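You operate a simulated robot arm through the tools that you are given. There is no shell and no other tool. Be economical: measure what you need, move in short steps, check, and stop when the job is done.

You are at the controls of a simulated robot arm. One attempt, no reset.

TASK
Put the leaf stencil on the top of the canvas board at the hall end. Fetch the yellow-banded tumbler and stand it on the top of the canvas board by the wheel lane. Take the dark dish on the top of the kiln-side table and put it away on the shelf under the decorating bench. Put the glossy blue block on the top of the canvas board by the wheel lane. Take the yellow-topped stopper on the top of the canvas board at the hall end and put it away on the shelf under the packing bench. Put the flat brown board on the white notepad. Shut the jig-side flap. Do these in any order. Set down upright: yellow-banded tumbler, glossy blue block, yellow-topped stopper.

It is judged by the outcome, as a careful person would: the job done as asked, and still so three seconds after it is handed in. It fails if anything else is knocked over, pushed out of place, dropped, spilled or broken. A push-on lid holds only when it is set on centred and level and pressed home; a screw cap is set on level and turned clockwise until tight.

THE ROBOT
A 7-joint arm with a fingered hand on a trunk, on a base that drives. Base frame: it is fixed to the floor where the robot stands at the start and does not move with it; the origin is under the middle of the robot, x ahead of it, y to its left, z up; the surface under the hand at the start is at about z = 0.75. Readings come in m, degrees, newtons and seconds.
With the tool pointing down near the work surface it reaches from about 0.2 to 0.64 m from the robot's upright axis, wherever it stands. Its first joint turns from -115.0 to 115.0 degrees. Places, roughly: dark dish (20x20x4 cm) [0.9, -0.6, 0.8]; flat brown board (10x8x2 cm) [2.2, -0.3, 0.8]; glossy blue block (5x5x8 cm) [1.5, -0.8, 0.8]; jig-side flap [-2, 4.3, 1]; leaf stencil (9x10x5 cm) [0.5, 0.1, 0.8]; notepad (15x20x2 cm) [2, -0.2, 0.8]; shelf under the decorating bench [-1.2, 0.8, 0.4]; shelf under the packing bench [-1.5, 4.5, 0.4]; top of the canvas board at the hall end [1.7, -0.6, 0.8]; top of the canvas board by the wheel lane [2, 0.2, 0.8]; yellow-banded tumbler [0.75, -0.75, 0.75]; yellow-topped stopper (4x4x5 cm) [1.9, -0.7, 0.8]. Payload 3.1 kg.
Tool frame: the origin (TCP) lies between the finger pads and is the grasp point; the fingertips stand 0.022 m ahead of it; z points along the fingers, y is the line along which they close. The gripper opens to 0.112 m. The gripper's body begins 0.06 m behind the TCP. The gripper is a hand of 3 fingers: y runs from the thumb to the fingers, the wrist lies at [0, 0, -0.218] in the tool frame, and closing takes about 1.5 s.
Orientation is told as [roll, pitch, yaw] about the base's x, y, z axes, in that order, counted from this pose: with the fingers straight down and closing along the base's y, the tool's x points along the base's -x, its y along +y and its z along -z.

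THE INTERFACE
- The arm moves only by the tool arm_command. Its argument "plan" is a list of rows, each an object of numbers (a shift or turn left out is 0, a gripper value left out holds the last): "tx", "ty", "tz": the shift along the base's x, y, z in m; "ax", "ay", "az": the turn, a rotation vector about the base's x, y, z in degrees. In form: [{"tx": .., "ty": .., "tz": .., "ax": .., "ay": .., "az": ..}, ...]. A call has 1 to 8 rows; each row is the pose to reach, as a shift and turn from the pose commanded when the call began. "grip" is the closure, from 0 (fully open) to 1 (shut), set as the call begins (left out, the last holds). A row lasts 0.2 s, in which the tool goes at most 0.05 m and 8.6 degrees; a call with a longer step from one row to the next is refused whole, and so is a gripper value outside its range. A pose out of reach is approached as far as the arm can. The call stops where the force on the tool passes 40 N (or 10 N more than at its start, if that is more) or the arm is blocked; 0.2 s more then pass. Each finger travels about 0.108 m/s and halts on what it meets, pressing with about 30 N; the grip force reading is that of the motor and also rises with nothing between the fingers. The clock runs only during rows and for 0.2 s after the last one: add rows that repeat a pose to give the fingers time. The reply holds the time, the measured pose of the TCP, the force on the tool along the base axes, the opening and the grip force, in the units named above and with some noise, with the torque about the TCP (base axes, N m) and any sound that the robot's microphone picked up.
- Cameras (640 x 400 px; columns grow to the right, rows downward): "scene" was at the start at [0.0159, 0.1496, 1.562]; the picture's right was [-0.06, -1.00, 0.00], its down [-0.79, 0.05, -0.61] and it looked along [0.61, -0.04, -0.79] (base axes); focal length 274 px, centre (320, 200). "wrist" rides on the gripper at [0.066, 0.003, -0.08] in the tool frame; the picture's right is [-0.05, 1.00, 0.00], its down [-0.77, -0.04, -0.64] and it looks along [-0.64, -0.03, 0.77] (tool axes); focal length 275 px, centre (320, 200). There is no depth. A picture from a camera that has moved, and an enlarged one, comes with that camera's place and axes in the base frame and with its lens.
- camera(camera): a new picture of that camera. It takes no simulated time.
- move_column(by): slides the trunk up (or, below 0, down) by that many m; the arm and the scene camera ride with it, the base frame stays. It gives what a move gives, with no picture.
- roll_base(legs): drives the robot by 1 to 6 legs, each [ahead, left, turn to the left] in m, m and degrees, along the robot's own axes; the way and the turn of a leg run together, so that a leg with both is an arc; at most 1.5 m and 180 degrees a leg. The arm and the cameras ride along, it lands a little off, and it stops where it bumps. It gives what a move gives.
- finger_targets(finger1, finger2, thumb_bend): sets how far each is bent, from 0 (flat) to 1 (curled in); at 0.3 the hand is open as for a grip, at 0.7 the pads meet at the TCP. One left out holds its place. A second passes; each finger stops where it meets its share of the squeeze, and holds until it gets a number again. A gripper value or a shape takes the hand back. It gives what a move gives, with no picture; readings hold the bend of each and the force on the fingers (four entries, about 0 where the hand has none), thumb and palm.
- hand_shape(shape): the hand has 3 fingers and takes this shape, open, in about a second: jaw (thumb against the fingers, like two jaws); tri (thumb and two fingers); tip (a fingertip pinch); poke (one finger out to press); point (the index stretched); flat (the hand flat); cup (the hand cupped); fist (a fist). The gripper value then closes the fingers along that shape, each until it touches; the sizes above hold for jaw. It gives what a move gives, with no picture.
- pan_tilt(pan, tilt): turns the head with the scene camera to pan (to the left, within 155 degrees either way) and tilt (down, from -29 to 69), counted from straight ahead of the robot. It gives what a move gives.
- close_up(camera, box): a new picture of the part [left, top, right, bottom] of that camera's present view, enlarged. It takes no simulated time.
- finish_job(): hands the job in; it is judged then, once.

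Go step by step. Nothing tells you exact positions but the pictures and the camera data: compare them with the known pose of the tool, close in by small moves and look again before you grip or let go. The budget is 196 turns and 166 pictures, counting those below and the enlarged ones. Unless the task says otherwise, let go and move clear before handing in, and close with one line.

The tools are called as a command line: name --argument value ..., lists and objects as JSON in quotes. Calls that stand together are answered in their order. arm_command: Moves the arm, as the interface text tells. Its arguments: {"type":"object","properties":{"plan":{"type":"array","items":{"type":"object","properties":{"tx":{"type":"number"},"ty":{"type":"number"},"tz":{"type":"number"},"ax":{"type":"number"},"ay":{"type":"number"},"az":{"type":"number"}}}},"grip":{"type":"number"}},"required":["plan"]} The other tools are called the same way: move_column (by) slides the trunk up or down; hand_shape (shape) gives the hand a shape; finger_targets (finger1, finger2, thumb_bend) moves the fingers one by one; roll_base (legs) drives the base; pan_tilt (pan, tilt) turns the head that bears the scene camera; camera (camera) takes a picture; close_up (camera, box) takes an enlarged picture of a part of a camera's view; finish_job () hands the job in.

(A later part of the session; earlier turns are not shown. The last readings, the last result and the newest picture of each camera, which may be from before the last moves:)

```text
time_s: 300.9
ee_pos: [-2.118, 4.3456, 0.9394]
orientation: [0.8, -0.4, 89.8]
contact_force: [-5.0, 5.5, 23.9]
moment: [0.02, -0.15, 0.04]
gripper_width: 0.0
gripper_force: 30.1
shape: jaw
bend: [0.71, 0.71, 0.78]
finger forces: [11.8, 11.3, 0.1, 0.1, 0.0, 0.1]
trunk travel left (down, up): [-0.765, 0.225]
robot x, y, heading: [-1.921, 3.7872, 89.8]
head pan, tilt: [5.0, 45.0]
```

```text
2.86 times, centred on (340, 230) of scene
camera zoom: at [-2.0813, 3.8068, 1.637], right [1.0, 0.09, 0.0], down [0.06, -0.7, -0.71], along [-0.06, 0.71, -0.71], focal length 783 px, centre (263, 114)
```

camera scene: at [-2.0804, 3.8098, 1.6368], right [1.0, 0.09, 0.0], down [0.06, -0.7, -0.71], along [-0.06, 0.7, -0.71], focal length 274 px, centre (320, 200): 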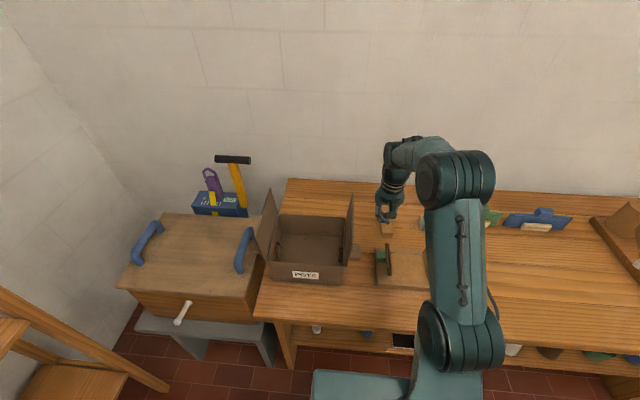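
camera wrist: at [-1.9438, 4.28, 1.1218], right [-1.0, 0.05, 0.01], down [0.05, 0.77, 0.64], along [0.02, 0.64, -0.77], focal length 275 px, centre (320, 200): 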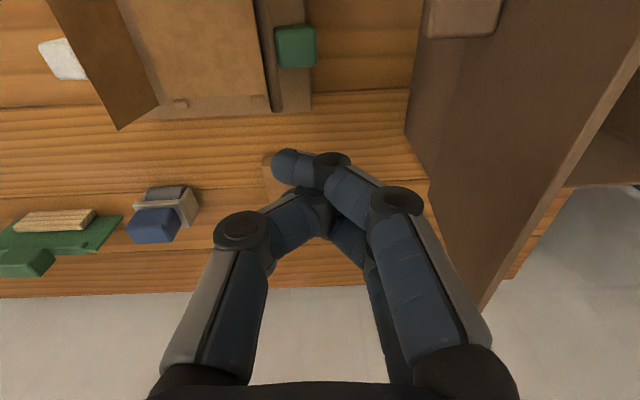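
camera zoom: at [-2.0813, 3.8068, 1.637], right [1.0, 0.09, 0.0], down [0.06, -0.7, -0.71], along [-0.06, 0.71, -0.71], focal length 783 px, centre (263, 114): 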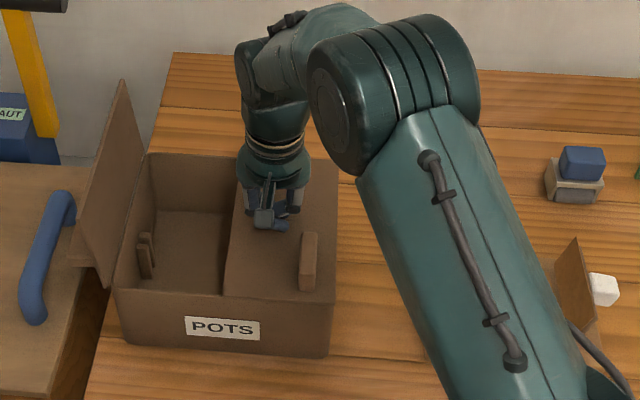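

It reached a firm stop, so the flap is shut. I'll rise, back away and check that it stays shut.

arm_command --plan '[{"tz": 0.03}, {"tz": 0.07}, {"tz": 0.11}, {"tz": 0.15}, {"tz": 0.19}, {"tz": 0.19, "ty": -0.04, "tx": 0.03}, {"tz": 0.19, "ty": -0.08, "tx": 0.06}, {"tz": 0.19, "ty": -0.12, "tx": 0.09}]'

roll_base --legs '[[-0.35, 0, 0]]'

camera --camera "scene"

close_up --camera "scene" --box '[260, 110, 460, 250]'

```text
time_s: 302.8
ee_pos: [-2.0259, 4.2234, 1.1265]
orientation: [0.8, -0.1, 89.9]
contact_force: [0.2, 0.2, 0.9]
moment: [0.01, 0.01, 0.0]
gripper_width: 0.0
gripper_force: 30.0
shape: jaw
bend: [0.69, 0.69, 0.77]
finger forces: [0.1, 0.0, 0.0, 0.1, 0.0, 0.1]
trunk travel left (down, up): [-0.765, 0.225]
robot x, y, heading: [-1.9196, 3.7887, 90.0]
head pan, tilt: [5.0, 45.0]
```

```text
time_s: 304.9
ee_pos: [-2.0263, 3.8933, 1.126]
orientation: [0.5, 0.1, 89.7]
contact_force: [-0.3, 0.3, 0.1]
moment: [-0.01, 0.01, 0.01]
gripper_width: 0.0
gripper_force: 29.7
shape: jaw
bend: [0.69, 0.69, 0.77]
finger forces: [0.1, 0.0, 0.1, 0.0, 0.1, 0.0]
trunk travel left (down, up): [-0.765, 0.225]
robot x, y, heading: [-1.9226, 3.4541, 89.6]
head pan, tilt: [5.0, 45.0]
```

```text
48 pictures are left
camera scene: at [-2.0821, 3.4769, 1.6367], right [1.0, 0.08, 0.0], down [0.06, -0.7, -0.71], along [-0.06, 0.7, -0.71], focal length 274 px, centre (320, 200)
```

scene: 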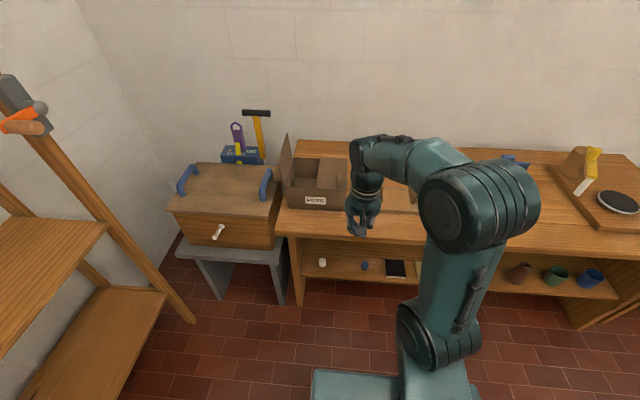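

```text
2.86 times, centred on (360, 180) of scene
camera zoom: at [-2.0821, 3.4769, 1.6367], right [1.0, 0.08, 0.0], down [0.06, -0.7, -0.71], along [-0.06, 0.7, -0.71], focal length 783 px, centre (206, 257)
```

zoom: 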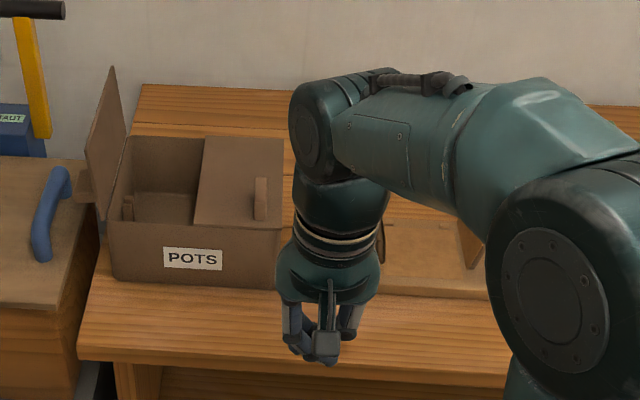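

The jig-side flap stays shut. The dish is last, so I'll drive back round to the right side of the table.

roll_base --legs '[[-0.1, 0, 0.4], [0, -1.5, 0], [0, -0.15, 0], [-1.5, 0, 0], [-1.5, 0, 0], [-1.5, 0, 0]]'

```text
time_s: 335.3
ee_pos: [-0.259, -0.689, 1.1262]
orientation: [0.6, -0.2, 90.2]
contact_force: [-0.1, 0.2, -0.2]
moment: [0.02, 0.02, -0.02]
gripper_width: 0.0001
gripper_force: 30.1
shape: jaw
bend: [0.69, 0.69, 0.77]
finger forces: [0.0, 0.1, 0.0, 0.0, 0.1, 0.0]
trunk travel left (down, up): [-0.765, 0.225]
robot x, y, heading: [-0.1532, -1.1275, 90.5]
head pan, tilt: [5.0, 45.0]
```

roll_base --legs '[[-0.45, 0, -0.5], [0, -1.3, 0], [0.34, 0, 0], [0, 0, 20]]'

pan_tilt --pan 0 --tilt 50

camera --camera "scene"

close_up --camera "scene" --box '[180, 100, 380, 240]'

```text
time_s: 347.3
ee_pos: [0.9285, -0.8617, 1.1252]
orientation: [0.6, 0.1, 111.0]
contact_force: [0.5, 0.6, -0.9]
moment: [0.0, 0.01, -0.01]
gripper_width: 0.0001
gripper_force: 30.1
shape: jaw
bend: [0.69, 0.69, 0.77]
finger forces: [0.1, 0.0, 0.1, 0.0, 0.0, 0.0]
trunk travel left (down, up): [-0.765, 0.225]
robot x, y, heading: [1.1845, -1.2355, 111.0]
head pan, tilt: [5.0, 45.0]
```

```text
time_s: 348.0
ee_pos: [0.9294, -0.861, 1.1247]
orientation: [0.6, 0.0, 111.1]
contact_force: [0.3, 0.9, -0.2]
moment: [0.0, 0.0, -0.01]
gripper_width: 0.0001
gripper_force: 30.3
shape: jaw
bend: [0.69, 0.69, 0.77]
finger forces: [0.1, 0.0, 0.0, 0.1, 0.0, 0.0]
trunk travel left (down, up): [-0.765, 0.225]
robot x, y, heading: [1.1818, -1.2314, 111.1]
head pan, tilt: [0.0, 50.0]
```

```text
46 pictures are left
camera scene: at [1.0369, -1.2695, 1.6298], right [0.93, 0.36, 0.0], down [0.28, -0.71, -0.64], along [-0.23, 0.6, -0.77], focal length 274 px, centre (320, 200)
```

scene: 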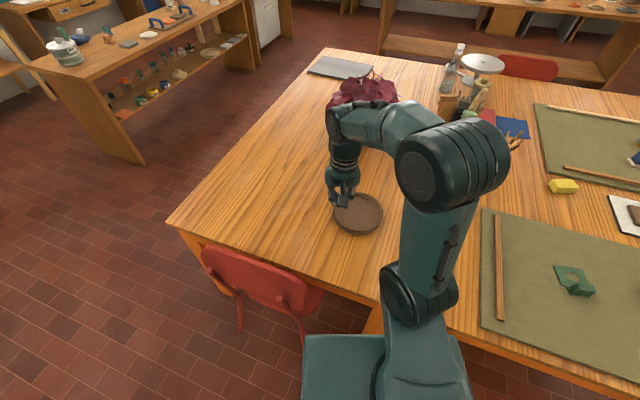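

```text
2.86 times, centred on (280, 170) of scene
camera zoom: at [1.0369, -1.2695, 1.6298], right [0.93, 0.36, 0.0], down [0.28, -0.71, -0.64], along [-0.23, 0.6, -0.77], focal length 783 px, centre (434, 286)
```

zoom: 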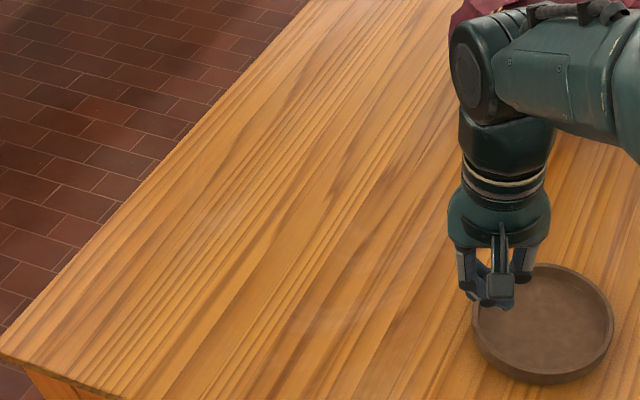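

The dish is about 19 cm across, centred near (0.94, -0.61), with a thin rim wall. I'll pinch its right-hand rim with the tool tilted forward, like the stopper grip, so it can go into the shelf. I'll reposition first.

roll_base --legs '[[0.042, 0.05, -19]]'

arm_command --plan '[{"az": -1.5, "tx": 0.03}, {"az": -1.5, "tx": 0.06}]' --grip 0

pan_tilt --pan 10 --tilt 55

camera --camera "scene"

camera --camera "wrist"

```text
time_s: 349.4
ee_pos: [1.006, -0.7677, 1.1253]
orientation: [0.6, 0.0, 92.2]
contact_force: [0.3, -1.0, -0.2]
moment: [0.04, -0.01, -0.03]
gripper_width: 0.0001
gripper_force: 30.3
shape: jaw
bend: [0.69, 0.69, 0.77]
finger forces: [0.0, 0.0, 0.0, 0.0, 0.0, 0.1]
trunk travel left (down, up): [-0.765, 0.225]
robot x, y, heading: [1.1307, -1.2015, 92.2]
head pan, tilt: [0.0, 50.0]
```

```text
time_s: 350.0
ee_pos: [1.0687, -0.7677, 1.1248]
orientation: [0.8, 0.0, 90.7]
contact_force: [-0.8, 1.0, 0.5]
moment: [-0.02, 0.03, -0.03]
gripper_width: 0.1123
gripper_force: 0.1
shape: jaw
bend: [0.3, 0.3, 0.3]
finger forces: [0.1, 0.0, 0.0, 0.1, 0.0, 0.0]
trunk travel left (down, up): [-0.765, 0.225]
robot x, y, heading: [1.1287, -1.1999, 92.4]
head pan, tilt: [0.0, 50.0]
```

```text
time_s: 350.7
ee_pos: [1.066, -0.7683, 1.1238]
orientation: [0.6, 0.0, 90.6]
contact_force: [-0.1, -0.5, -0.7]
moment: [0.04, -0.02, 0.0]
gripper_width: 0.112
gripper_force: 0.2
shape: jaw
bend: [0.3, 0.3, 0.3]
finger forces: [0.1, 0.0, 0.0, 0.1, 0.1, 0.0]
trunk travel left (down, up): [-0.765, 0.225]
robot x, y, heading: [1.1289, -1.2035, 92.2]
head pan, tilt: [10.0, 55.0]
```

```text
44 pictures are left
camera scene: at [0.9629, -1.1949, 1.6233], right [0.98, 0.21, 0.0], down [0.17, -0.8, -0.57], along [-0.12, 0.56, -0.82], focal length 274 px, centre (320, 200)
```

scene: 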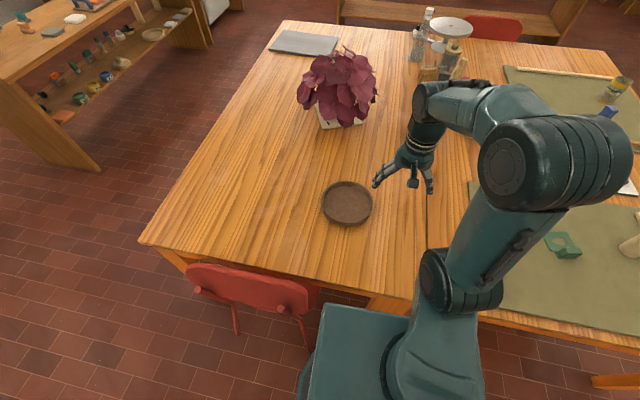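

```text
43 pictures are left
camera wrist: at [1.0669, -0.8344, 1.2053], right [-1.0, 0.03, 0.01], down [0.03, 0.77, 0.64], along [0.01, 0.64, -0.77], focal length 275 px, centre (320, 200)
```

wrist: 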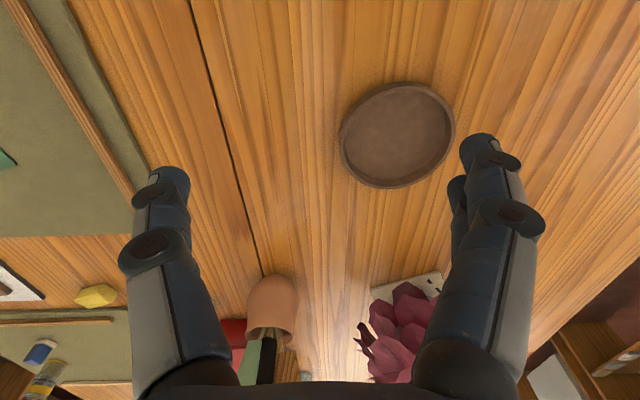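

The rim's right wall is at about (1.028, -0.62), with its top at z≈0.79. I'll tilt the tool 40° forward and come in.

arm_command --plan '[{"ax": 8, "tx": -0.008, "ty": 0.005, "tz": -0.03}, {"ax": 16, "tx": -0.016, "ty": 0.01, "tz": -0.06}, {"ax": 24, "tx": -0.024, "ty": 0.015, "tz": -0.09}, {"ax": 32, "tx": -0.032, "ty": 0.02, "tz": -0.12}, {"ax": 40, "tx": -0.038, "ty": 0.03, "tz": -0.155}, {"ax": 40, "tx": -0.038, "ty": 0.05, "tz": -0.195}, {"ax": 40, "tx": -0.038, "ty": 0.075, "tz": -0.235}]'

camera --camera "wrist"

close_up --camera "scene" --box '[280, 130, 480, 260]'

```text
time_s: 352.3
ee_pos: [1.0288, -0.6907, 0.8884]
orientation: [0.0, -40.0, 90.8]
contact_force: [0.1, 0.0, 0.2]
moment: [0.01, 0.01, 0.02]
gripper_width: 0.1121
gripper_force: 0.0
shape: jaw
bend: [0.3, 0.3, 0.3]
finger forces: [0.0, 0.0, 0.1, 0.0, 0.0, 0.0]
out of reach, approached as far as the arm can: row 3, 4
trunk travel left (down, up): [-0.765, 0.225]
robot x, y, heading: [1.1306, -1.2012, 92.3]
head pan, tilt: [10.0, 55.0]
```

```text
42 pictures are left
camera wrist: at [1.0291, -0.7934, 0.9091], right [-1.0, 0.02, 0.03], down [0.03, 0.18, 0.98], along [0.01, 0.98, -0.18], focal length 275 px, centre (320, 200)
```

wrist: 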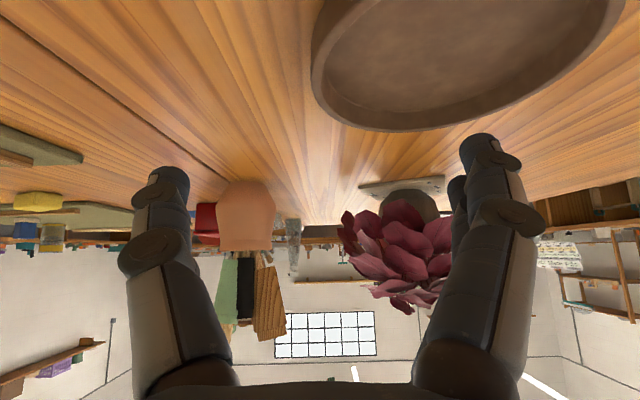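

```text
3.08 times, centred on (380, 195) of scene
camera zoom: at [0.963, -1.1935, 1.6233], right [0.98, 0.21, 0.0], down [0.17, -0.8, -0.57], along [-0.12, 0.56, -0.82], focal length 843 px, centre (135, 215)
```

zoom: 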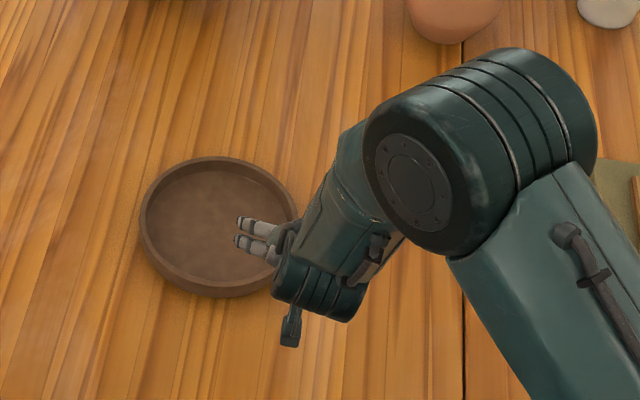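

The rim wall is centred between the fingers. I'll go down so the inner fingers enter the dish and the thumb is outside.

arm_command --plan '[{"tx": 0.002, "ty": 0.03, "tz": -0.03}, {"tx": 0.002, "ty": 0.055, "tz": -0.06}, {"tx": 0.002, "ty": 0.073, "tz": -0.09}]'

camera --camera "wrist"

```text
time_s: 353.1
ee_pos: [1.0319, -0.6184, 0.8033]
orientation: [0.0, -39.9, 90.9]
contact_force: [0.4, 0.1, -0.3]
moment: [-0.04, -0.02, 0.0]
gripper_width: 0.112
gripper_force: 0.0
shape: jaw
bend: [0.3, 0.3, 0.3]
finger forces: [0.0, 0.0, 0.0, 0.0, 0.1, 0.0]
trunk travel left (down, up): [-0.765, 0.225]
robot x, y, heading: [1.1276, -1.1983, 92.3]
head pan, tilt: [10.0, 55.0]
```

```text
40 pictures are left
camera wrist: at [1.0307, -0.7223, 0.8223], right [-1.0, 0.02, 0.03], down [0.03, 0.18, 0.98], along [0.01, 0.98, -0.18], focal length 275 px, centre (320, 200)
```

wrist: 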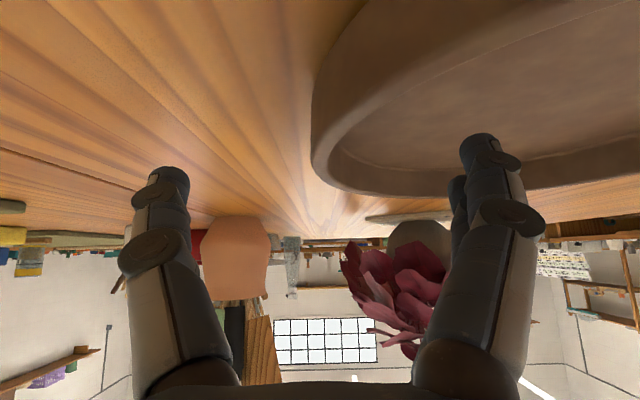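

arm_command --plan '[{"tz": -0.01}, {"tz": -0.019}]'

camera --camera "wrist"

```text
time_s: 353.7
ee_pos: [1.0308, -0.6193, 0.7844]
orientation: [0.2, -40.2, 90.6]
contact_force: [1.0, 2.4, 7.7]
moment: [0.06, 0.5, -0.14]
gripper_width: 0.1122
gripper_force: 0.1
shape: jaw
bend: [0.28, 0.3, 0.3]
finger forces: [7.8, 0.0, 0.0, 0.0, 0.0, 0.1]
trunk travel left (down, up): [-0.765, 0.225]
robot x, y, heading: [1.1269, -1.1993, 92.3]
head pan, tilt: [10.0, 55.0]
```

```text
39 pictures are left
camera wrist: at [1.03, -0.7228, 0.8042], right [-1.0, 0.02, 0.03], down [0.04, 0.18, 0.98], along [0.02, 0.98, -0.18], focal length 275 px, centre (320, 200)
```

wrist: 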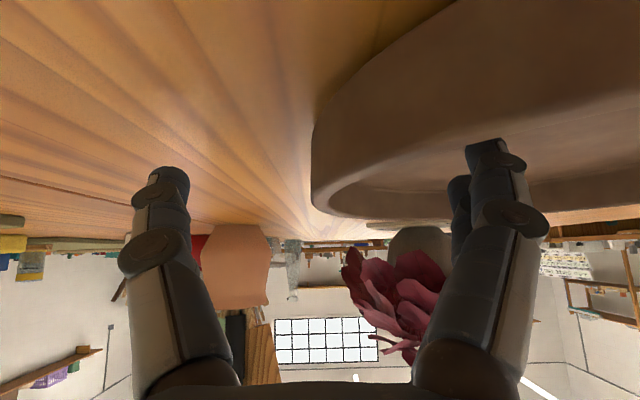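

One finger just touches the dish floor. I'll raise 3 mm and close on the wall.

arm_command --plan '[{"tz": 0.003}, {"tz": 0.003}, {"tz": 0.003}, {"tz": 0.003}, {"tz": 0.003}, {"tz": 0.003}, {"tz": 0.003}]' --grip 1

camera --camera "wrist"

```text
time_s: 355.3
ee_pos: [1.0302, -0.6205, 0.7861]
orientation: [0.2, -40.1, 90.8]
contact_force: [3.4, 0.2, 7.1]
moment: [-0.09, 1.33, -0.04]
gripper_width: 0.0287
gripper_force: 30.5
shape: jaw
bend: [0.39, 0.69, 0.7]
finger forces: [20.6, 14.9, 0.1, 0.0, 23.7, 0.0]
trunk travel left (down, up): [-0.765, 0.225]
robot x, y, heading: [1.1278, -1.2005, 92.0]
head pan, tilt: [10.0, 55.0]
```

```text
38 pictures are left
camera wrist: at [1.0296, -0.7236, 0.8064], right [-1.0, 0.02, 0.03], down [0.04, 0.18, 0.98], along [0.01, 0.98, -0.18], focal length 275 px, centre (320, 200)
```

wrist: 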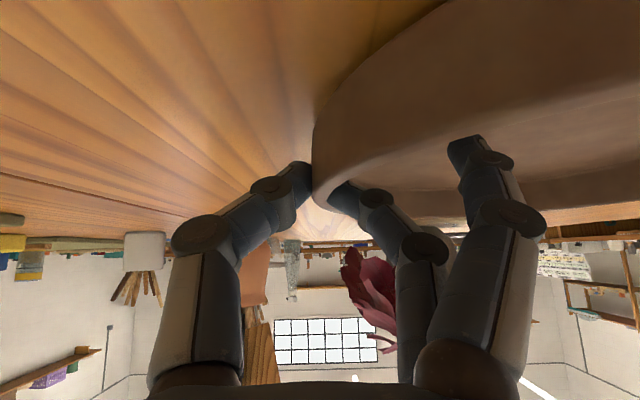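

The lower finger is blocked by the dish floor. I'll open, reduce the tilt to 25° so both fingers sit more level, and try again a little higher.

arm_command --plan '[{}, {}, {}, {"tz": 0.02}, {"tz": 0.03}, {"tz": 0.03, "ax": -8}, {"tz": 0.03, "ax": -15}]' --grip 0

arm_command --plan '[{"tz": -0.012}, {"tz": -0.022}]'

camera --camera "wrist"

```text
time_s: 356.9
ee_pos: [1.0288, -0.6184, 0.8146]
orientation: [0.3, -24.9, 90.6]
contact_force: [-0.4, 0.1, 0.4]
moment: [0.02, -0.04, 0.01]
gripper_width: 0.1118
gripper_force: 0.0
shape: jaw
bend: [0.3, 0.3, 0.3]
finger forces: [0.1, 0.0, 0.0, 0.1, 0.0, 0.0]
trunk travel left (down, up): [-0.765, 0.225]
robot x, y, heading: [1.1257, -1.1992, 92.1]
head pan, tilt: [10.0, 55.0]
```

```text
time_s: 357.5
ee_pos: [1.0305, -0.623, 0.7924]
orientation: [0.4, -25.0, 90.8]
contact_force: [-0.2, 0.0, 0.6]
moment: [-0.02, 0.03, -0.01]
gripper_width: 0.1121
gripper_force: 0.1
shape: jaw
bend: [0.3, 0.3, 0.3]
finger forces: [0.0, 0.0, 0.0, 0.0, 0.0, 0.0]
trunk travel left (down, up): [-0.765, 0.225]
robot x, y, heading: [1.1291, -1.2017, 92.1]
head pan, tilt: [10.0, 55.0]
```

```text
37 pictures are left
camera wrist: at [1.03, -0.7157, 0.8384], right [-1.0, 0.03, 0.03], down [0.03, 0.43, 0.9], along [0.01, 0.9, -0.43], focal length 275 px, centre (320, 200)
```

wrist: 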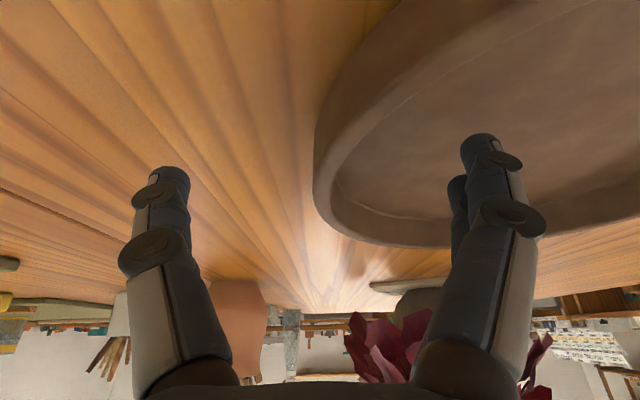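

arm_command --plan '[{"tz": -0.003}, {"tz": -0.007}]'

arm_command --plan '[{"tz": 0.002}, {"tz": 0.002}, {"tz": 0.002}, {"tz": 0.002}, {"tz": 0.002}, {"tz": 0.002}, {"tz": 0.002}]' --grip 1

camera --camera "wrist"

```text
time_s: 358.1
ee_pos: [1.0304, -0.6197, 0.7858]
orientation: [0.2, -25.0, 90.7]
contact_force: [-0.6, 0.4, 0.3]
moment: [0.0, 0.01, 0.0]
gripper_width: 0.1119
gripper_force: 0.0
shape: jaw
bend: [0.3, 0.3, 0.3]
finger forces: [0.0, 0.0, 0.0, 0.0, 0.0, 0.0]
trunk travel left (down, up): [-0.765, 0.225]
robot x, y, heading: [1.1302, -1.1988, 92.2]
head pan, tilt: [10.0, 55.0]
```

```text
time_s: 359.7
ee_pos: [1.0289, -0.6213, 0.7888]
orientation: [0.3, -25.1, 90.8]
contact_force: [-0.3, -1.7, 8.3]
moment: [0.16, 0.11, 0.15]
gripper_width: 0.0
gripper_force: 30.0
shape: jaw
bend: [0.76, 0.58, 0.64]
finger forces: [1.8, 25.2, 0.0, 0.0, 27.4, 0.0]
trunk travel left (down, up): [-0.765, 0.225]
robot x, y, heading: [1.1283, -1.2013, 92.1]
head pan, tilt: [10.0, 55.0]
```

```text
36 pictures are left
camera wrist: at [1.0293, -0.7161, 0.8342], right [-1.0, 0.03, 0.03], down [0.03, 0.43, 0.9], along [0.01, 0.9, -0.43], focal length 275 px, centre (320, 200)
```

wrist: 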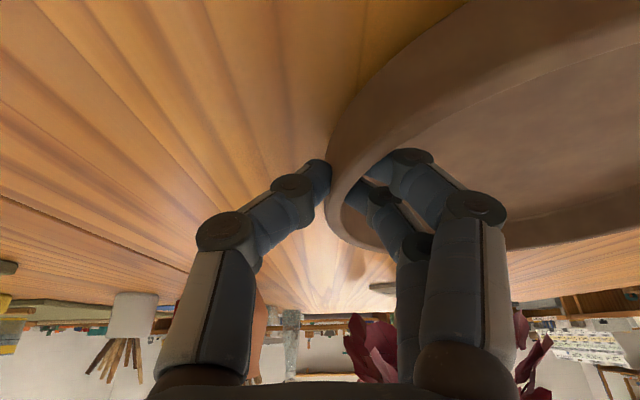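

The wall is pinched. I'll lift 2 cm slowly to see whether the dish holds level.

arm_command --plan '[{"tz": 0.006}, {"tz": 0.012}, {"tz": 0.018}, {"tz": 0.025}]'

camera --camera "wrist"

close_up --camera "scene" --box '[280, 130, 480, 260]'

```text
time_s: 360.7
ee_pos: [1.0302, -0.6176, 0.8133]
orientation: [0.3, -25.1, 90.8]
contact_force: [-1.3, -1.6, -1.8]
moment: [0.02, 0.0, 0.17]
gripper_width: 0.0
gripper_force: 29.9
shape: jaw
bend: [0.75, 0.55, 0.63]
finger forces: [2.8, 22.3, 0.1, 0.1, 24.2, 0.0]
trunk travel left (down, up): [-0.765, 0.225]
robot x, y, heading: [1.1302, -1.1974, 92.2]
head pan, tilt: [10.0, 55.0]
```

```text
35 pictures are left
camera wrist: at [1.0297, -0.7139, 0.8582], right [-1.0, 0.03, 0.02], down [0.03, 0.43, 0.9], along [0.01, 0.9, -0.43], focal length 275 px, centre (320, 200)
```

wrist: 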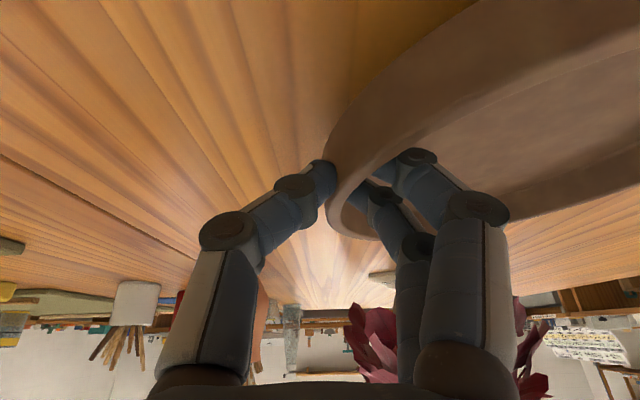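

```text
3.08 times, centred on (380, 195) of scene
camera zoom: at [0.9628, -1.195, 1.6232], right [0.98, 0.21, 0.0], down [0.17, -0.8, -0.57], along [-0.12, 0.56, -0.82], focal length 843 px, centre (135, 215)
```

zoom: 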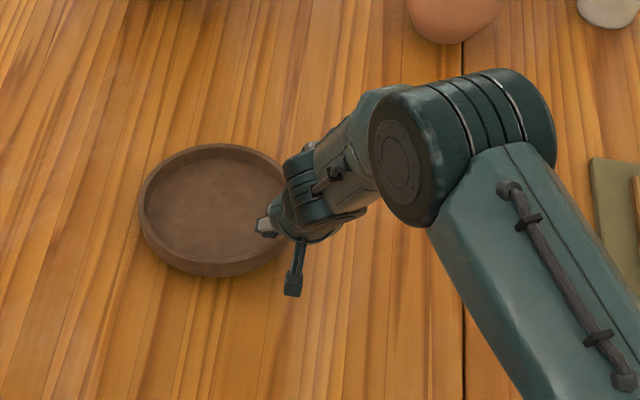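

Only one finger holds well, and the dish would sag. I'll set it back down and pinch the near rim with the tool vertical instead, so both fingers are inside at the same height.

arm_command --plan '[{"tz": -0.01}, {"tz": -0.018}, {"tz": -0.025}]'

arm_command --plan '[{}, {}, {}, {}, {}, {"tz": 0.03}, {"tz": 0.07}]' --grip 0

arm_command --plan '[{"ax": -8, "tz": 0.02}, {"ax": -16, "tz": 0.04}, {"ax": -25, "tz": 0.06}]'

```text
time_s: 361.5
ee_pos: [1.0298, -0.6181, 0.7892]
orientation: [0.4, -25.2, 90.7]
contact_force: [1.1, -0.1, 7.3]
moment: [0.18, 0.15, 0.13]
gripper_width: 0.0
gripper_force: 30.9
shape: jaw
bend: [0.75, 0.56, 0.63]
finger forces: [3.1, 24.0, 0.0, 0.0, 27.8, 0.0]
trunk travel left (down, up): [-0.765, 0.225]
robot x, y, heading: [1.1267, -1.1996, 92.4]
head pan, tilt: [10.0, 55.0]
```

```text
time_s: 363.1
ee_pos: [1.0302, -0.6193, 0.8575]
orientation: [0.4, -25.0, 90.8]
contact_force: [-0.8, -0.2, 0.3]
moment: [0.01, 0.01, 0.01]
gripper_width: 0.1117
gripper_force: 0.0
shape: jaw
bend: [0.3, 0.3, 0.3]
finger forces: [0.0, 0.1, 0.0, 0.0, 0.1, 0.0]
trunk travel left (down, up): [-0.765, 0.225]
robot x, y, heading: [1.1291, -1.2036, 92.2]
head pan, tilt: [10.0, 55.0]
```

```text
refused: row 3 steps farther than a row can; nothing moved
```

arm_command --plan '[{"ax": -8, "tz": 0.02}, {"ax": -16, "tz": 0.04}, {"ax": -24, "tz": 0.06}, {"ax": -25.2, "tz": 0.08}, {"ax": -25.2, "tz": 0.08, "tx": -0.03, "ty": -0.035}, {"ax": -25.2, "tz": 0.08, "tx": -0.06, "ty": -0.07}]'

arm_command --plan '[{"az": -8.5}, {"az": -17}, {"az": -25.5}, {"az": -34}, {"az": -42.5}, {"az": -51}, {"az": -59.5}, {"az": -68, "tx": -0.006, "ty": -0.014}]'

camera --camera "wrist"

close_up --camera "scene" --box '[280, 130, 480, 260]'

```text
time_s: 364.5
ee_pos: [0.9694, -0.6915, 0.9403]
orientation: [0.5, 0.2, 90.6]
contact_force: [0.9, 0.7, 0.3]
moment: [-0.01, -0.01, 0.01]
gripper_width: 0.112
gripper_force: 0.0
shape: jaw
bend: [0.3, 0.3, 0.3]
finger forces: [0.1, 0.0, 0.0, 0.1, 0.0, 0.1]
out of reach, approached as far as the arm can: row 1, 2
trunk travel left (down, up): [-0.765, 0.225]
robot x, y, heading: [1.1298, -1.2016, 92.0]
head pan, tilt: [10.0, 55.0]
```

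```text
time_s: 366.3
ee_pos: [0.9623, -0.7041, 0.9376]
orientation: [0.6, 0.1, 22.5]
contact_force: [0.7, 0.7, 0.1]
moment: [-0.03, 0.0, 0.01]
gripper_width: 0.1121
gripper_force: 0.1
shape: jaw
bend: [0.3, 0.3, 0.3]
finger forces: [0.0, 0.0, 0.0, 0.0, 0.0, 0.0]
trunk travel left (down, up): [-0.765, 0.225]
robot x, y, heading: [1.1263, -1.2002, 92.3]
head pan, tilt: [10.0, 55.0]
```

```text
33 pictures are left
camera wrist: at [0.902, -0.7282, 1.018], right [-0.34, 0.94, 0.01], down [0.73, 0.26, 0.63], along [0.59, 0.22, -0.77], focal length 275 px, centre (320, 200)
```

wrist: 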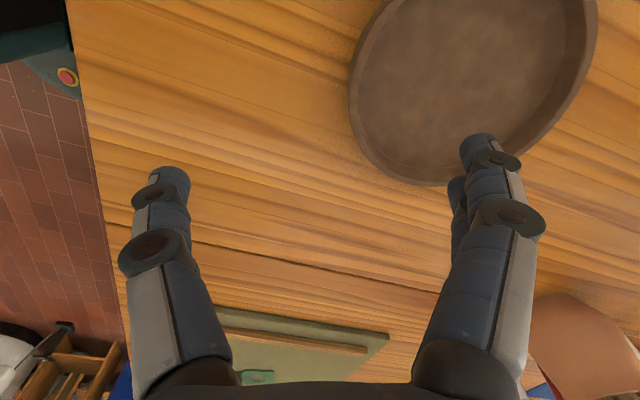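

```text
3.08 times, centred on (380, 195) of scene
camera zoom: at [0.9621, -1.1957, 1.6232], right [0.98, 0.21, 0.0], down [0.17, -0.8, -0.57], along [-0.12, 0.56, -0.82], focal length 843 px, centre (135, 215)
```

zoom: 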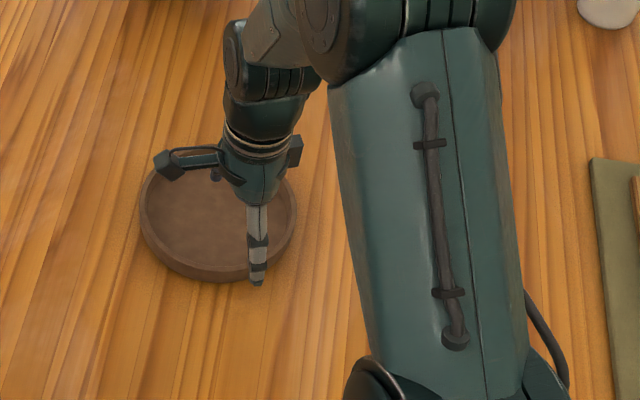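

The dish centre is now at about (0.936, -0.598). I'll centre the near wall between thumb and fingers at (0.970, -0.681) and go down.

arm_command --plan '[{"tx": 0.008, "ty": 0.023, "tz": -0.03}, {"tx": 0.008, "ty": 0.023, "tz": -0.075}, {"tx": 0.008, "ty": 0.023, "tz": -0.12}, {"tx": 0.008, "ty": 0.023, "tz": -0.145}]'

camera --camera "wrist"

```text
time_s: 367.3
ee_pos: [0.9722, -0.6787, 0.7912]
orientation: [0.7, 0.2, 22.8]
contact_force: [-0.5, 0.9, -0.2]
moment: [0.0, 0.01, -0.02]
gripper_width: 0.1121
gripper_force: 0.1
shape: jaw
bend: [0.3, 0.3, 0.3]
finger forces: [0.1, 0.0, 0.0, 0.0, 0.0, 0.0]
trunk travel left (down, up): [-0.765, 0.225]
robot x, y, heading: [1.1273, -1.2006, 92.2]
head pan, tilt: [10.0, 55.0]
```

```text
31 pictures are left
camera wrist: at [0.9111, -0.7039, 0.8726], right [-0.34, 0.94, 0.01], down [0.73, 0.26, 0.63], along [0.59, 0.22, -0.77], focal length 275 px, centre (320, 200)
```

wrist: 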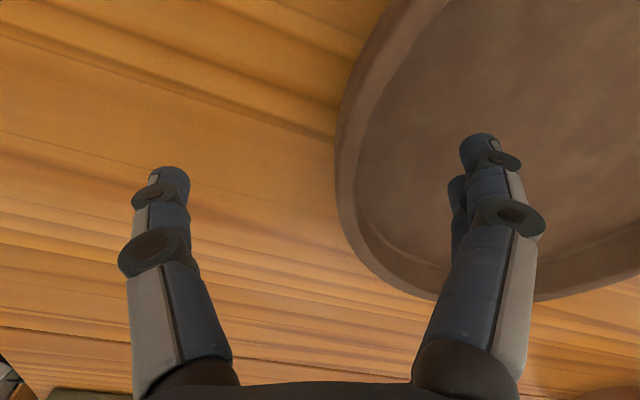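

arm_command --plan '[{"tx": -0.003, "ty": 0.008, "tz": -0.005}, {"tx": -0.003, "ty": 0.008, "tz": -0.01}]'

```text
time_s: 367.9
ee_pos: [0.9677, -0.6736, 0.7834]
orientation: [0.7, 0.3, 22.7]
contact_force: [-0.2, 0.7, 0.9]
moment: [0.02, 0.02, -0.02]
gripper_width: 0.112
gripper_force: 0.1
shape: jaw
bend: [0.3, 0.3, 0.3]
finger forces: [0.2, 0.3, 0.0, 0.1, 0.1, 0.0]
trunk travel left (down, up): [-0.765, 0.225]
robot x, y, heading: [1.1251, -1.1984, 92.1]
head pan, tilt: [10.0, 55.0]
```

Fingers just touching the floor of the dish (0.2–0.3 N). I'll close here and check.

arm_command --plan '[{"tz": 0.002}, {"tz": 0.002}, {"tz": 0.002}, {"tz": 0.002}, {"tz": 0.002}, {"tz": 0.002}, {"tz": 0.002}]' --grip 1

camera --camera "wrist"

```text
time_s: 369.5
ee_pos: [0.9684, -0.6728, 0.7843]
orientation: [0.6, 0.2, 22.7]
contact_force: [0.4, -0.1, -0.2]
moment: [0.0, -0.03, -0.05]
gripper_width: 0.0026
gripper_force: 29.7
shape: jaw
bend: [0.72, 0.71, 0.7]
finger forces: [13.2, 14.3, 0.0, 0.0, 26.9, 0.0]
trunk travel left (down, up): [-0.765, 0.225]
robot x, y, heading: [1.1273, -1.2033, 92.2]
head pan, tilt: [10.0, 55.0]
```

```text
30 pictures are left
camera wrist: at [0.9077, -0.6973, 0.8655], right [-0.34, 0.94, 0.01], down [0.73, 0.26, 0.63], along [0.59, 0.22, -0.77], focal length 275 px, centre (320, 200)
```

wrist: 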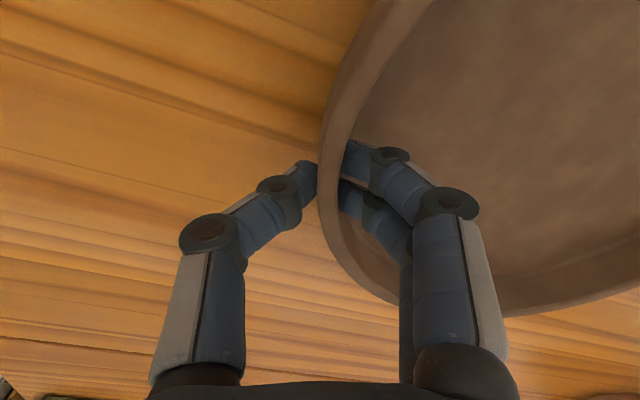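

Now both fingers share the load evenly against the thumb. Test lift of 3 cm.

arm_command --plan '[{"tz": 0.008}, {"tz": 0.016}, {"tz": 0.024}, {"tz": 0.032}]'

close_up --camera "scene" --box '[280, 130, 480, 260]'

```text
time_s: 370.5
ee_pos: [0.9696, -0.6736, 0.8176]
orientation: [0.6, 0.1, 22.7]
contact_force: [-0.7, 0.6, -3.3]
moment: [-0.09, -0.04, 0.01]
gripper_width: 0.0025
gripper_force: 29.5
shape: jaw
bend: [0.71, 0.71, 0.71]
finger forces: [14.7, 15.4, 0.0, 0.0, 28.4, 0.0]
trunk travel left (down, up): [-0.765, 0.225]
robot x, y, heading: [1.1278, -1.1993, 92.2]
head pan, tilt: [10.0, 55.0]
```

```text
3.08 times, centred on (380, 195) of scene
camera zoom: at [0.9628, -1.1944, 1.6232], right [0.98, 0.21, 0.0], down [0.17, -0.8, -0.57], along [-0.12, 0.56, -0.82], focal length 843 px, centre (135, 215)
```

zoom: 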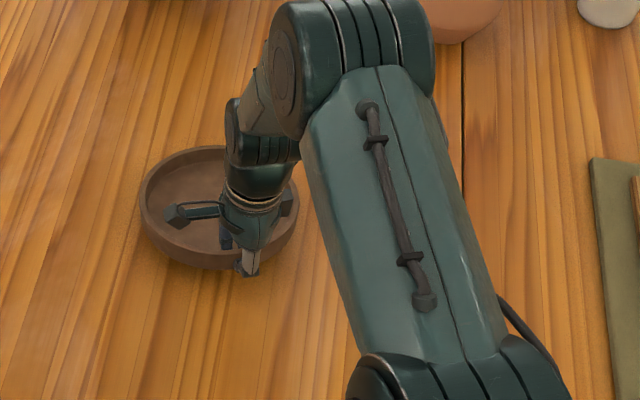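

arm_command --plan '[{"tz": 0.02}, {"tz": 0.04}, {"tz": 0.06}, {"tz": 0.08}]'

camera --camera "wrist"

close_up --camera "scene" --box '[280, 110, 480, 240]'

```text
time_s: 371.5
ee_pos: [0.9688, -0.6754, 0.8948]
orientation: [0.6, 0.2, 22.8]
contact_force: [0.2, -0.9, -4.7]
moment: [-0.29, -0.16, 0.02]
gripper_width: 0.002
gripper_force: 30.2
shape: jaw
bend: [0.69, 0.67, 0.74]
finger forces: [18.7, 19.7, 0.1, 0.1, 35.0, 0.0]
trunk travel left (down, up): [-0.765, 0.225]
robot x, y, heading: [1.1252, -1.1998, 91.9]
head pan, tilt: [10.0, 55.0]
```

```text
28 pictures are left
camera wrist: at [0.9085, -0.6987, 0.9757], right [-0.34, 0.94, 0.01], down [0.73, 0.26, 0.63], along [0.59, 0.22, -0.77], focal length 275 px, centre (320, 200)
```

wrist: 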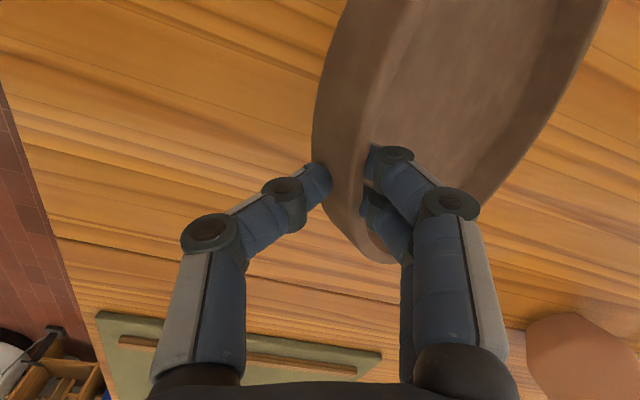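

```text
3.08 times, centred on (380, 175) of scene
camera zoom: at [0.9628, -1.1946, 1.6232], right [0.98, 0.21, 0.0], down [0.17, -0.8, -0.57], along [-0.12, 0.56, -0.82], focal length 843 px, centre (135, 277)
```

zoom: 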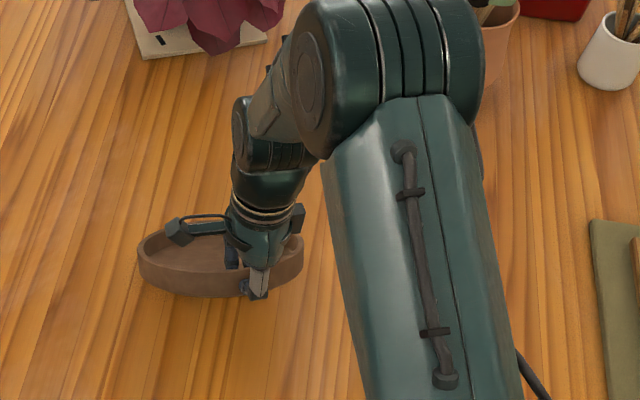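

The dish sags about 35° with the far side down but is held. Tilting the tool forward by the same amount will level it, which also suits the shelf. I'll tilt by 35° while raising it.

arm_command --plan '[{"ax": 6.45, "ay": 2.71, "tz": 0.015}, {"ax": 12.9, "ay": 5.42, "tz": 0.03}, {"ax": 19.35, "ay": 8.13, "tz": 0.045}, {"ax": 25.8, "ay": 10.84, "tz": 0.06}, {"ax": 32.25, "ay": 13.55, "tz": 0.075}, {"ax": 32.25, "ay": 13.55, "tz": 0.09}]'

camera --camera "wrist"

close_up --camera "scene" --box '[280, 90, 480, 220]'

```text
time_s: 372.9
ee_pos: [0.9672, -0.6738, 0.9874]
orientation: [35.6, 0.2, 22.9]
contact_force: [0.6, 0.1, -4.4]
moment: [-0.45, -0.21, 0.0]
gripper_width: 0.0021
gripper_force: 30.0
shape: jaw
bend: [0.68, 0.66, 0.74]
finger forces: [19.7, 20.3, 0.0, 0.2, 38.5, 0.0]
trunk travel left (down, up): [-0.765, 0.225]
robot x, y, heading: [1.1259, -1.2009, 92.4]
head pan, tilt: [10.0, 55.0]
```

```text
26 pictures are left
camera wrist: at [0.9253, -0.7403, 1.0551], right [-0.27, 0.77, 0.58], down [0.87, -0.07, 0.49], along [0.42, 0.64, -0.65], focal length 275 px, centre (320, 200)
```

wrist: 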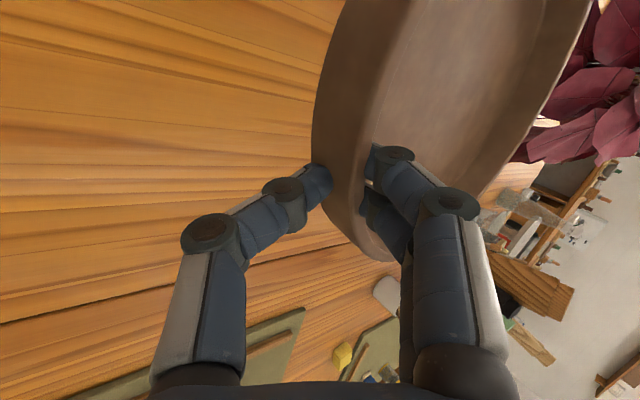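

```text
3.08 times, centred on (380, 155) of scene
camera zoom: at [0.9628, -1.1949, 1.6232], right [0.98, 0.21, 0.0], down [0.17, -0.8, -0.57], along [-0.12, 0.56, -0.82], focal length 843 px, centre (135, 338)
```

zoom: 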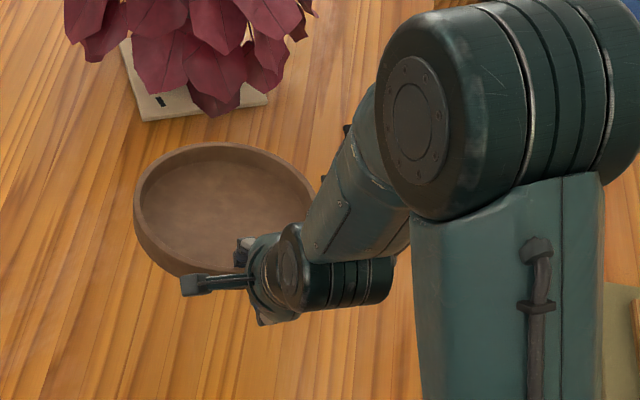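

The dish is level now. I'll pull it in towards the robot, then drive round to the decorating bench, whose shelf has a gap around y≈0.82.

arm_command --plan '[{"tx": 0.014, "ty": -0.033, "tz": 0.01}, {"tx": 0.028, "ty": -0.066, "tz": 0.02}, {"tx": 0.042, "ty": -0.1, "tz": 0.02}]'

roll_base --legs '[[-0.38, 0, -2], [0, 1.3, 0], [0, 0, 66]]'

pan_tilt --pan -20 --tilt 40

camera --camera "scene"

```text
time_s: 373.7
ee_pos: [1.0143, -0.774, 1.0068]
orientation: [35.8, 0.2, 22.8]
contact_force: [0.1, 0.2, -4.5]
moment: [-0.36, -0.17, -0.03]
gripper_width: 0.0021
gripper_force: 30.2
shape: jaw
bend: [0.68, 0.66, 0.74]
finger forces: [18.6, 18.2, 0.0, 0.0, 35.3, 0.1]
trunk travel left (down, up): [-0.765, 0.225]
robot x, y, heading: [1.1284, -1.1994, 92.4]
head pan, tilt: [10.0, 55.0]
```

```text
time_s: 385.2
ee_pos: [-0.5906, -1.5003, 1.007]
orientation: [35.5, 0.2, 86.9]
contact_force: [-0.2, 0.7, -3.9]
moment: [-0.05, -0.44, -0.02]
gripper_width: 0.0018
gripper_force: 29.9
shape: jaw
bend: [0.68, 0.66, 0.74]
finger forces: [18.1, 18.1, 0.0, 0.0, 34.2, 0.1]
trunk travel left (down, up): [-0.765, 0.225]
robot x, y, heading: [-0.1525, -1.5834, 156.3]
head pan, tilt: [10.0, 55.0]
```

```text
time_s: 386.1
ee_pos: [-0.5913, -1.5009, 1.0061]
orientation: [35.7, 0.2, 86.9]
contact_force: [-0.4, -0.2, -4.7]
moment: [-0.01, -0.45, 0.03]
gripper_width: 0.0019
gripper_force: 30.4
shape: jaw
bend: [0.68, 0.66, 0.74]
finger forces: [18.2, 17.8, 0.0, 0.0, 34.3, 0.0]
trunk travel left (down, up): [-0.765, 0.225]
robot x, y, heading: [-0.16, -1.582, 156.4]
head pan, tilt: [-20.0, 40.0]
```

```text
24 pictures are left
camera scene: at [-0.2236, -1.6889, 1.6439], right [0.69, 0.72, 0.0], down [0.47, -0.44, -0.77], along [-0.55, 0.53, -0.64], focal length 274 px, centre (320, 200)
```

scene: 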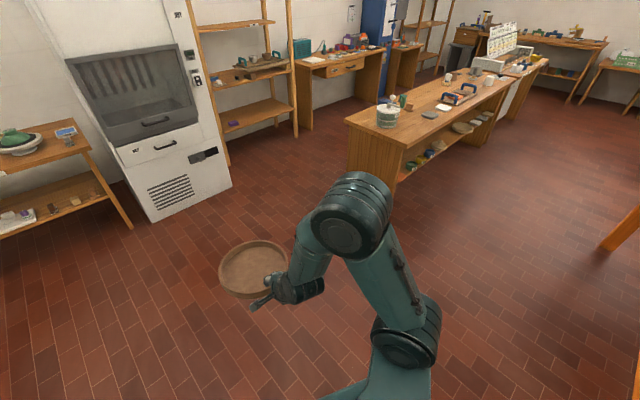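

The dish rides level, facing west. I'll drive north along the aisle so the dish lines up with y≈0.82.

roll_base --legs '[[0.6, -1.374, 0], [0.32, -0.74, 0]]'

pan_tilt --pan 20 --tilt 50

camera --camera "scene"

```text
time_s: 397.6
ee_pos: [-0.5161, 0.8556, 1.0057]
orientation: [35.6, 0.3, 85.2]
contact_force: [-0.5, 0.5, -4.7]
moment: [-0.03, -0.49, -0.03]
gripper_width: 0.0017
gripper_force: 29.6
shape: jaw
bend: [0.68, 0.66, 0.74]
finger forces: [18.4, 17.9, 0.0, 0.1, 34.3, 0.1]
trunk travel left (down, up): [-0.765, 0.225]
robot x, y, heading: [-0.0852, 0.7628, 154.6]
head pan, tilt: [-20.0, 40.0]
```

```text
time_s: 398.7
ee_pos: [-0.518, 0.8584, 1.0065]
orientation: [35.6, 0.3, 85.3]
contact_force: [0.1, 0.5, -4.1]
moment: [-0.02, -0.42, -0.03]
gripper_width: 0.0017
gripper_force: 30.2
shape: jaw
bend: [0.68, 0.66, 0.74]
finger forces: [18.5, 17.8, 0.0, 0.0, 34.5, 0.0]
trunk travel left (down, up): [-0.765, 0.225]
robot x, y, heading: [-0.0846, 0.7615, 154.6]
head pan, tilt: [20.0, 50.0]
```

```text
23 pictures are left
camera scene: at [-0.1733, 0.6061, 1.6298], right [0.09, 1.0, 0.0], down [0.76, -0.07, -0.64], along [-0.64, 0.06, -0.77], focal length 274 px, centre (320, 200)
```

scene: 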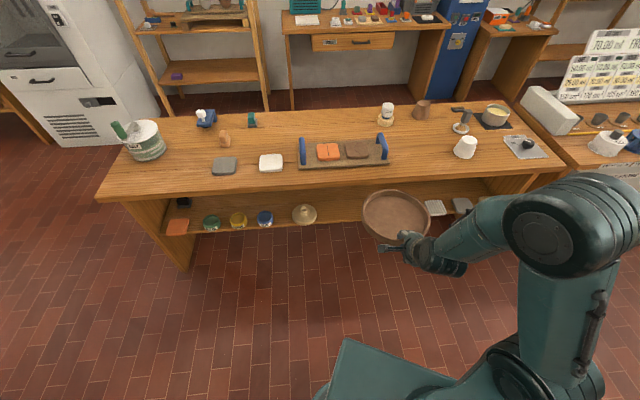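

The shelf gap lies between the white bowl (y≈0.61) and the tan bowl (y≈1.09). I'll lower the trunk and look from lower down.

move_column --by -0.4

move_column --by -0.1

camera --camera "scene"

```text
time_s: 402.5
ee_pos: [-0.5169, 0.8565, 0.6055]
orientation: [35.6, 0.1, 85.3]
contact_force: [0.5, 0.4, -3.8]
moment: [-0.02, -0.43, 0.0]
gripper_width: 0.0017
gripper_force: 30.2
shape: jaw
bend: [0.68, 0.66, 0.74]
finger forces: [18.5, 18.1, 0.1, 0.0, 34.5, 0.0]
trunk travel left (down, up): [-0.365, 0.625]
robot x, y, heading: [-0.0832, 0.758, 154.6]
head pan, tilt: [20.0, 50.0]
```

```text
time_s: 403.9
ee_pos: [-0.5182, 0.8589, 0.5069]
orientation: [35.6, 0.3, 85.3]
contact_force: [0.6, 0.5, -4.5]
moment: [-0.01, -0.46, 0.01]
gripper_width: 0.0018
gripper_force: 29.9
shape: jaw
bend: [0.68, 0.66, 0.74]
finger forces: [18.6, 18.0, 0.0, 0.0, 34.5, 0.0]
trunk travel left (down, up): [-0.265, 0.725]
robot x, y, heading: [-0.0858, 0.7594, 154.5]
head pan, tilt: [20.0, 50.0]
```

```text
22 pictures are left
camera scene: at [-0.1729, 0.6059, 1.1298], right [0.09, 1.0, 0.0], down [0.76, -0.07, -0.64], along [-0.64, 0.06, -0.77], focal length 274 px, centre (320, 200)
```

scene: 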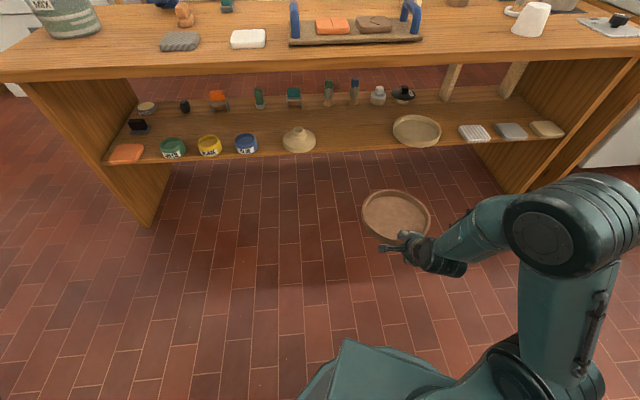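

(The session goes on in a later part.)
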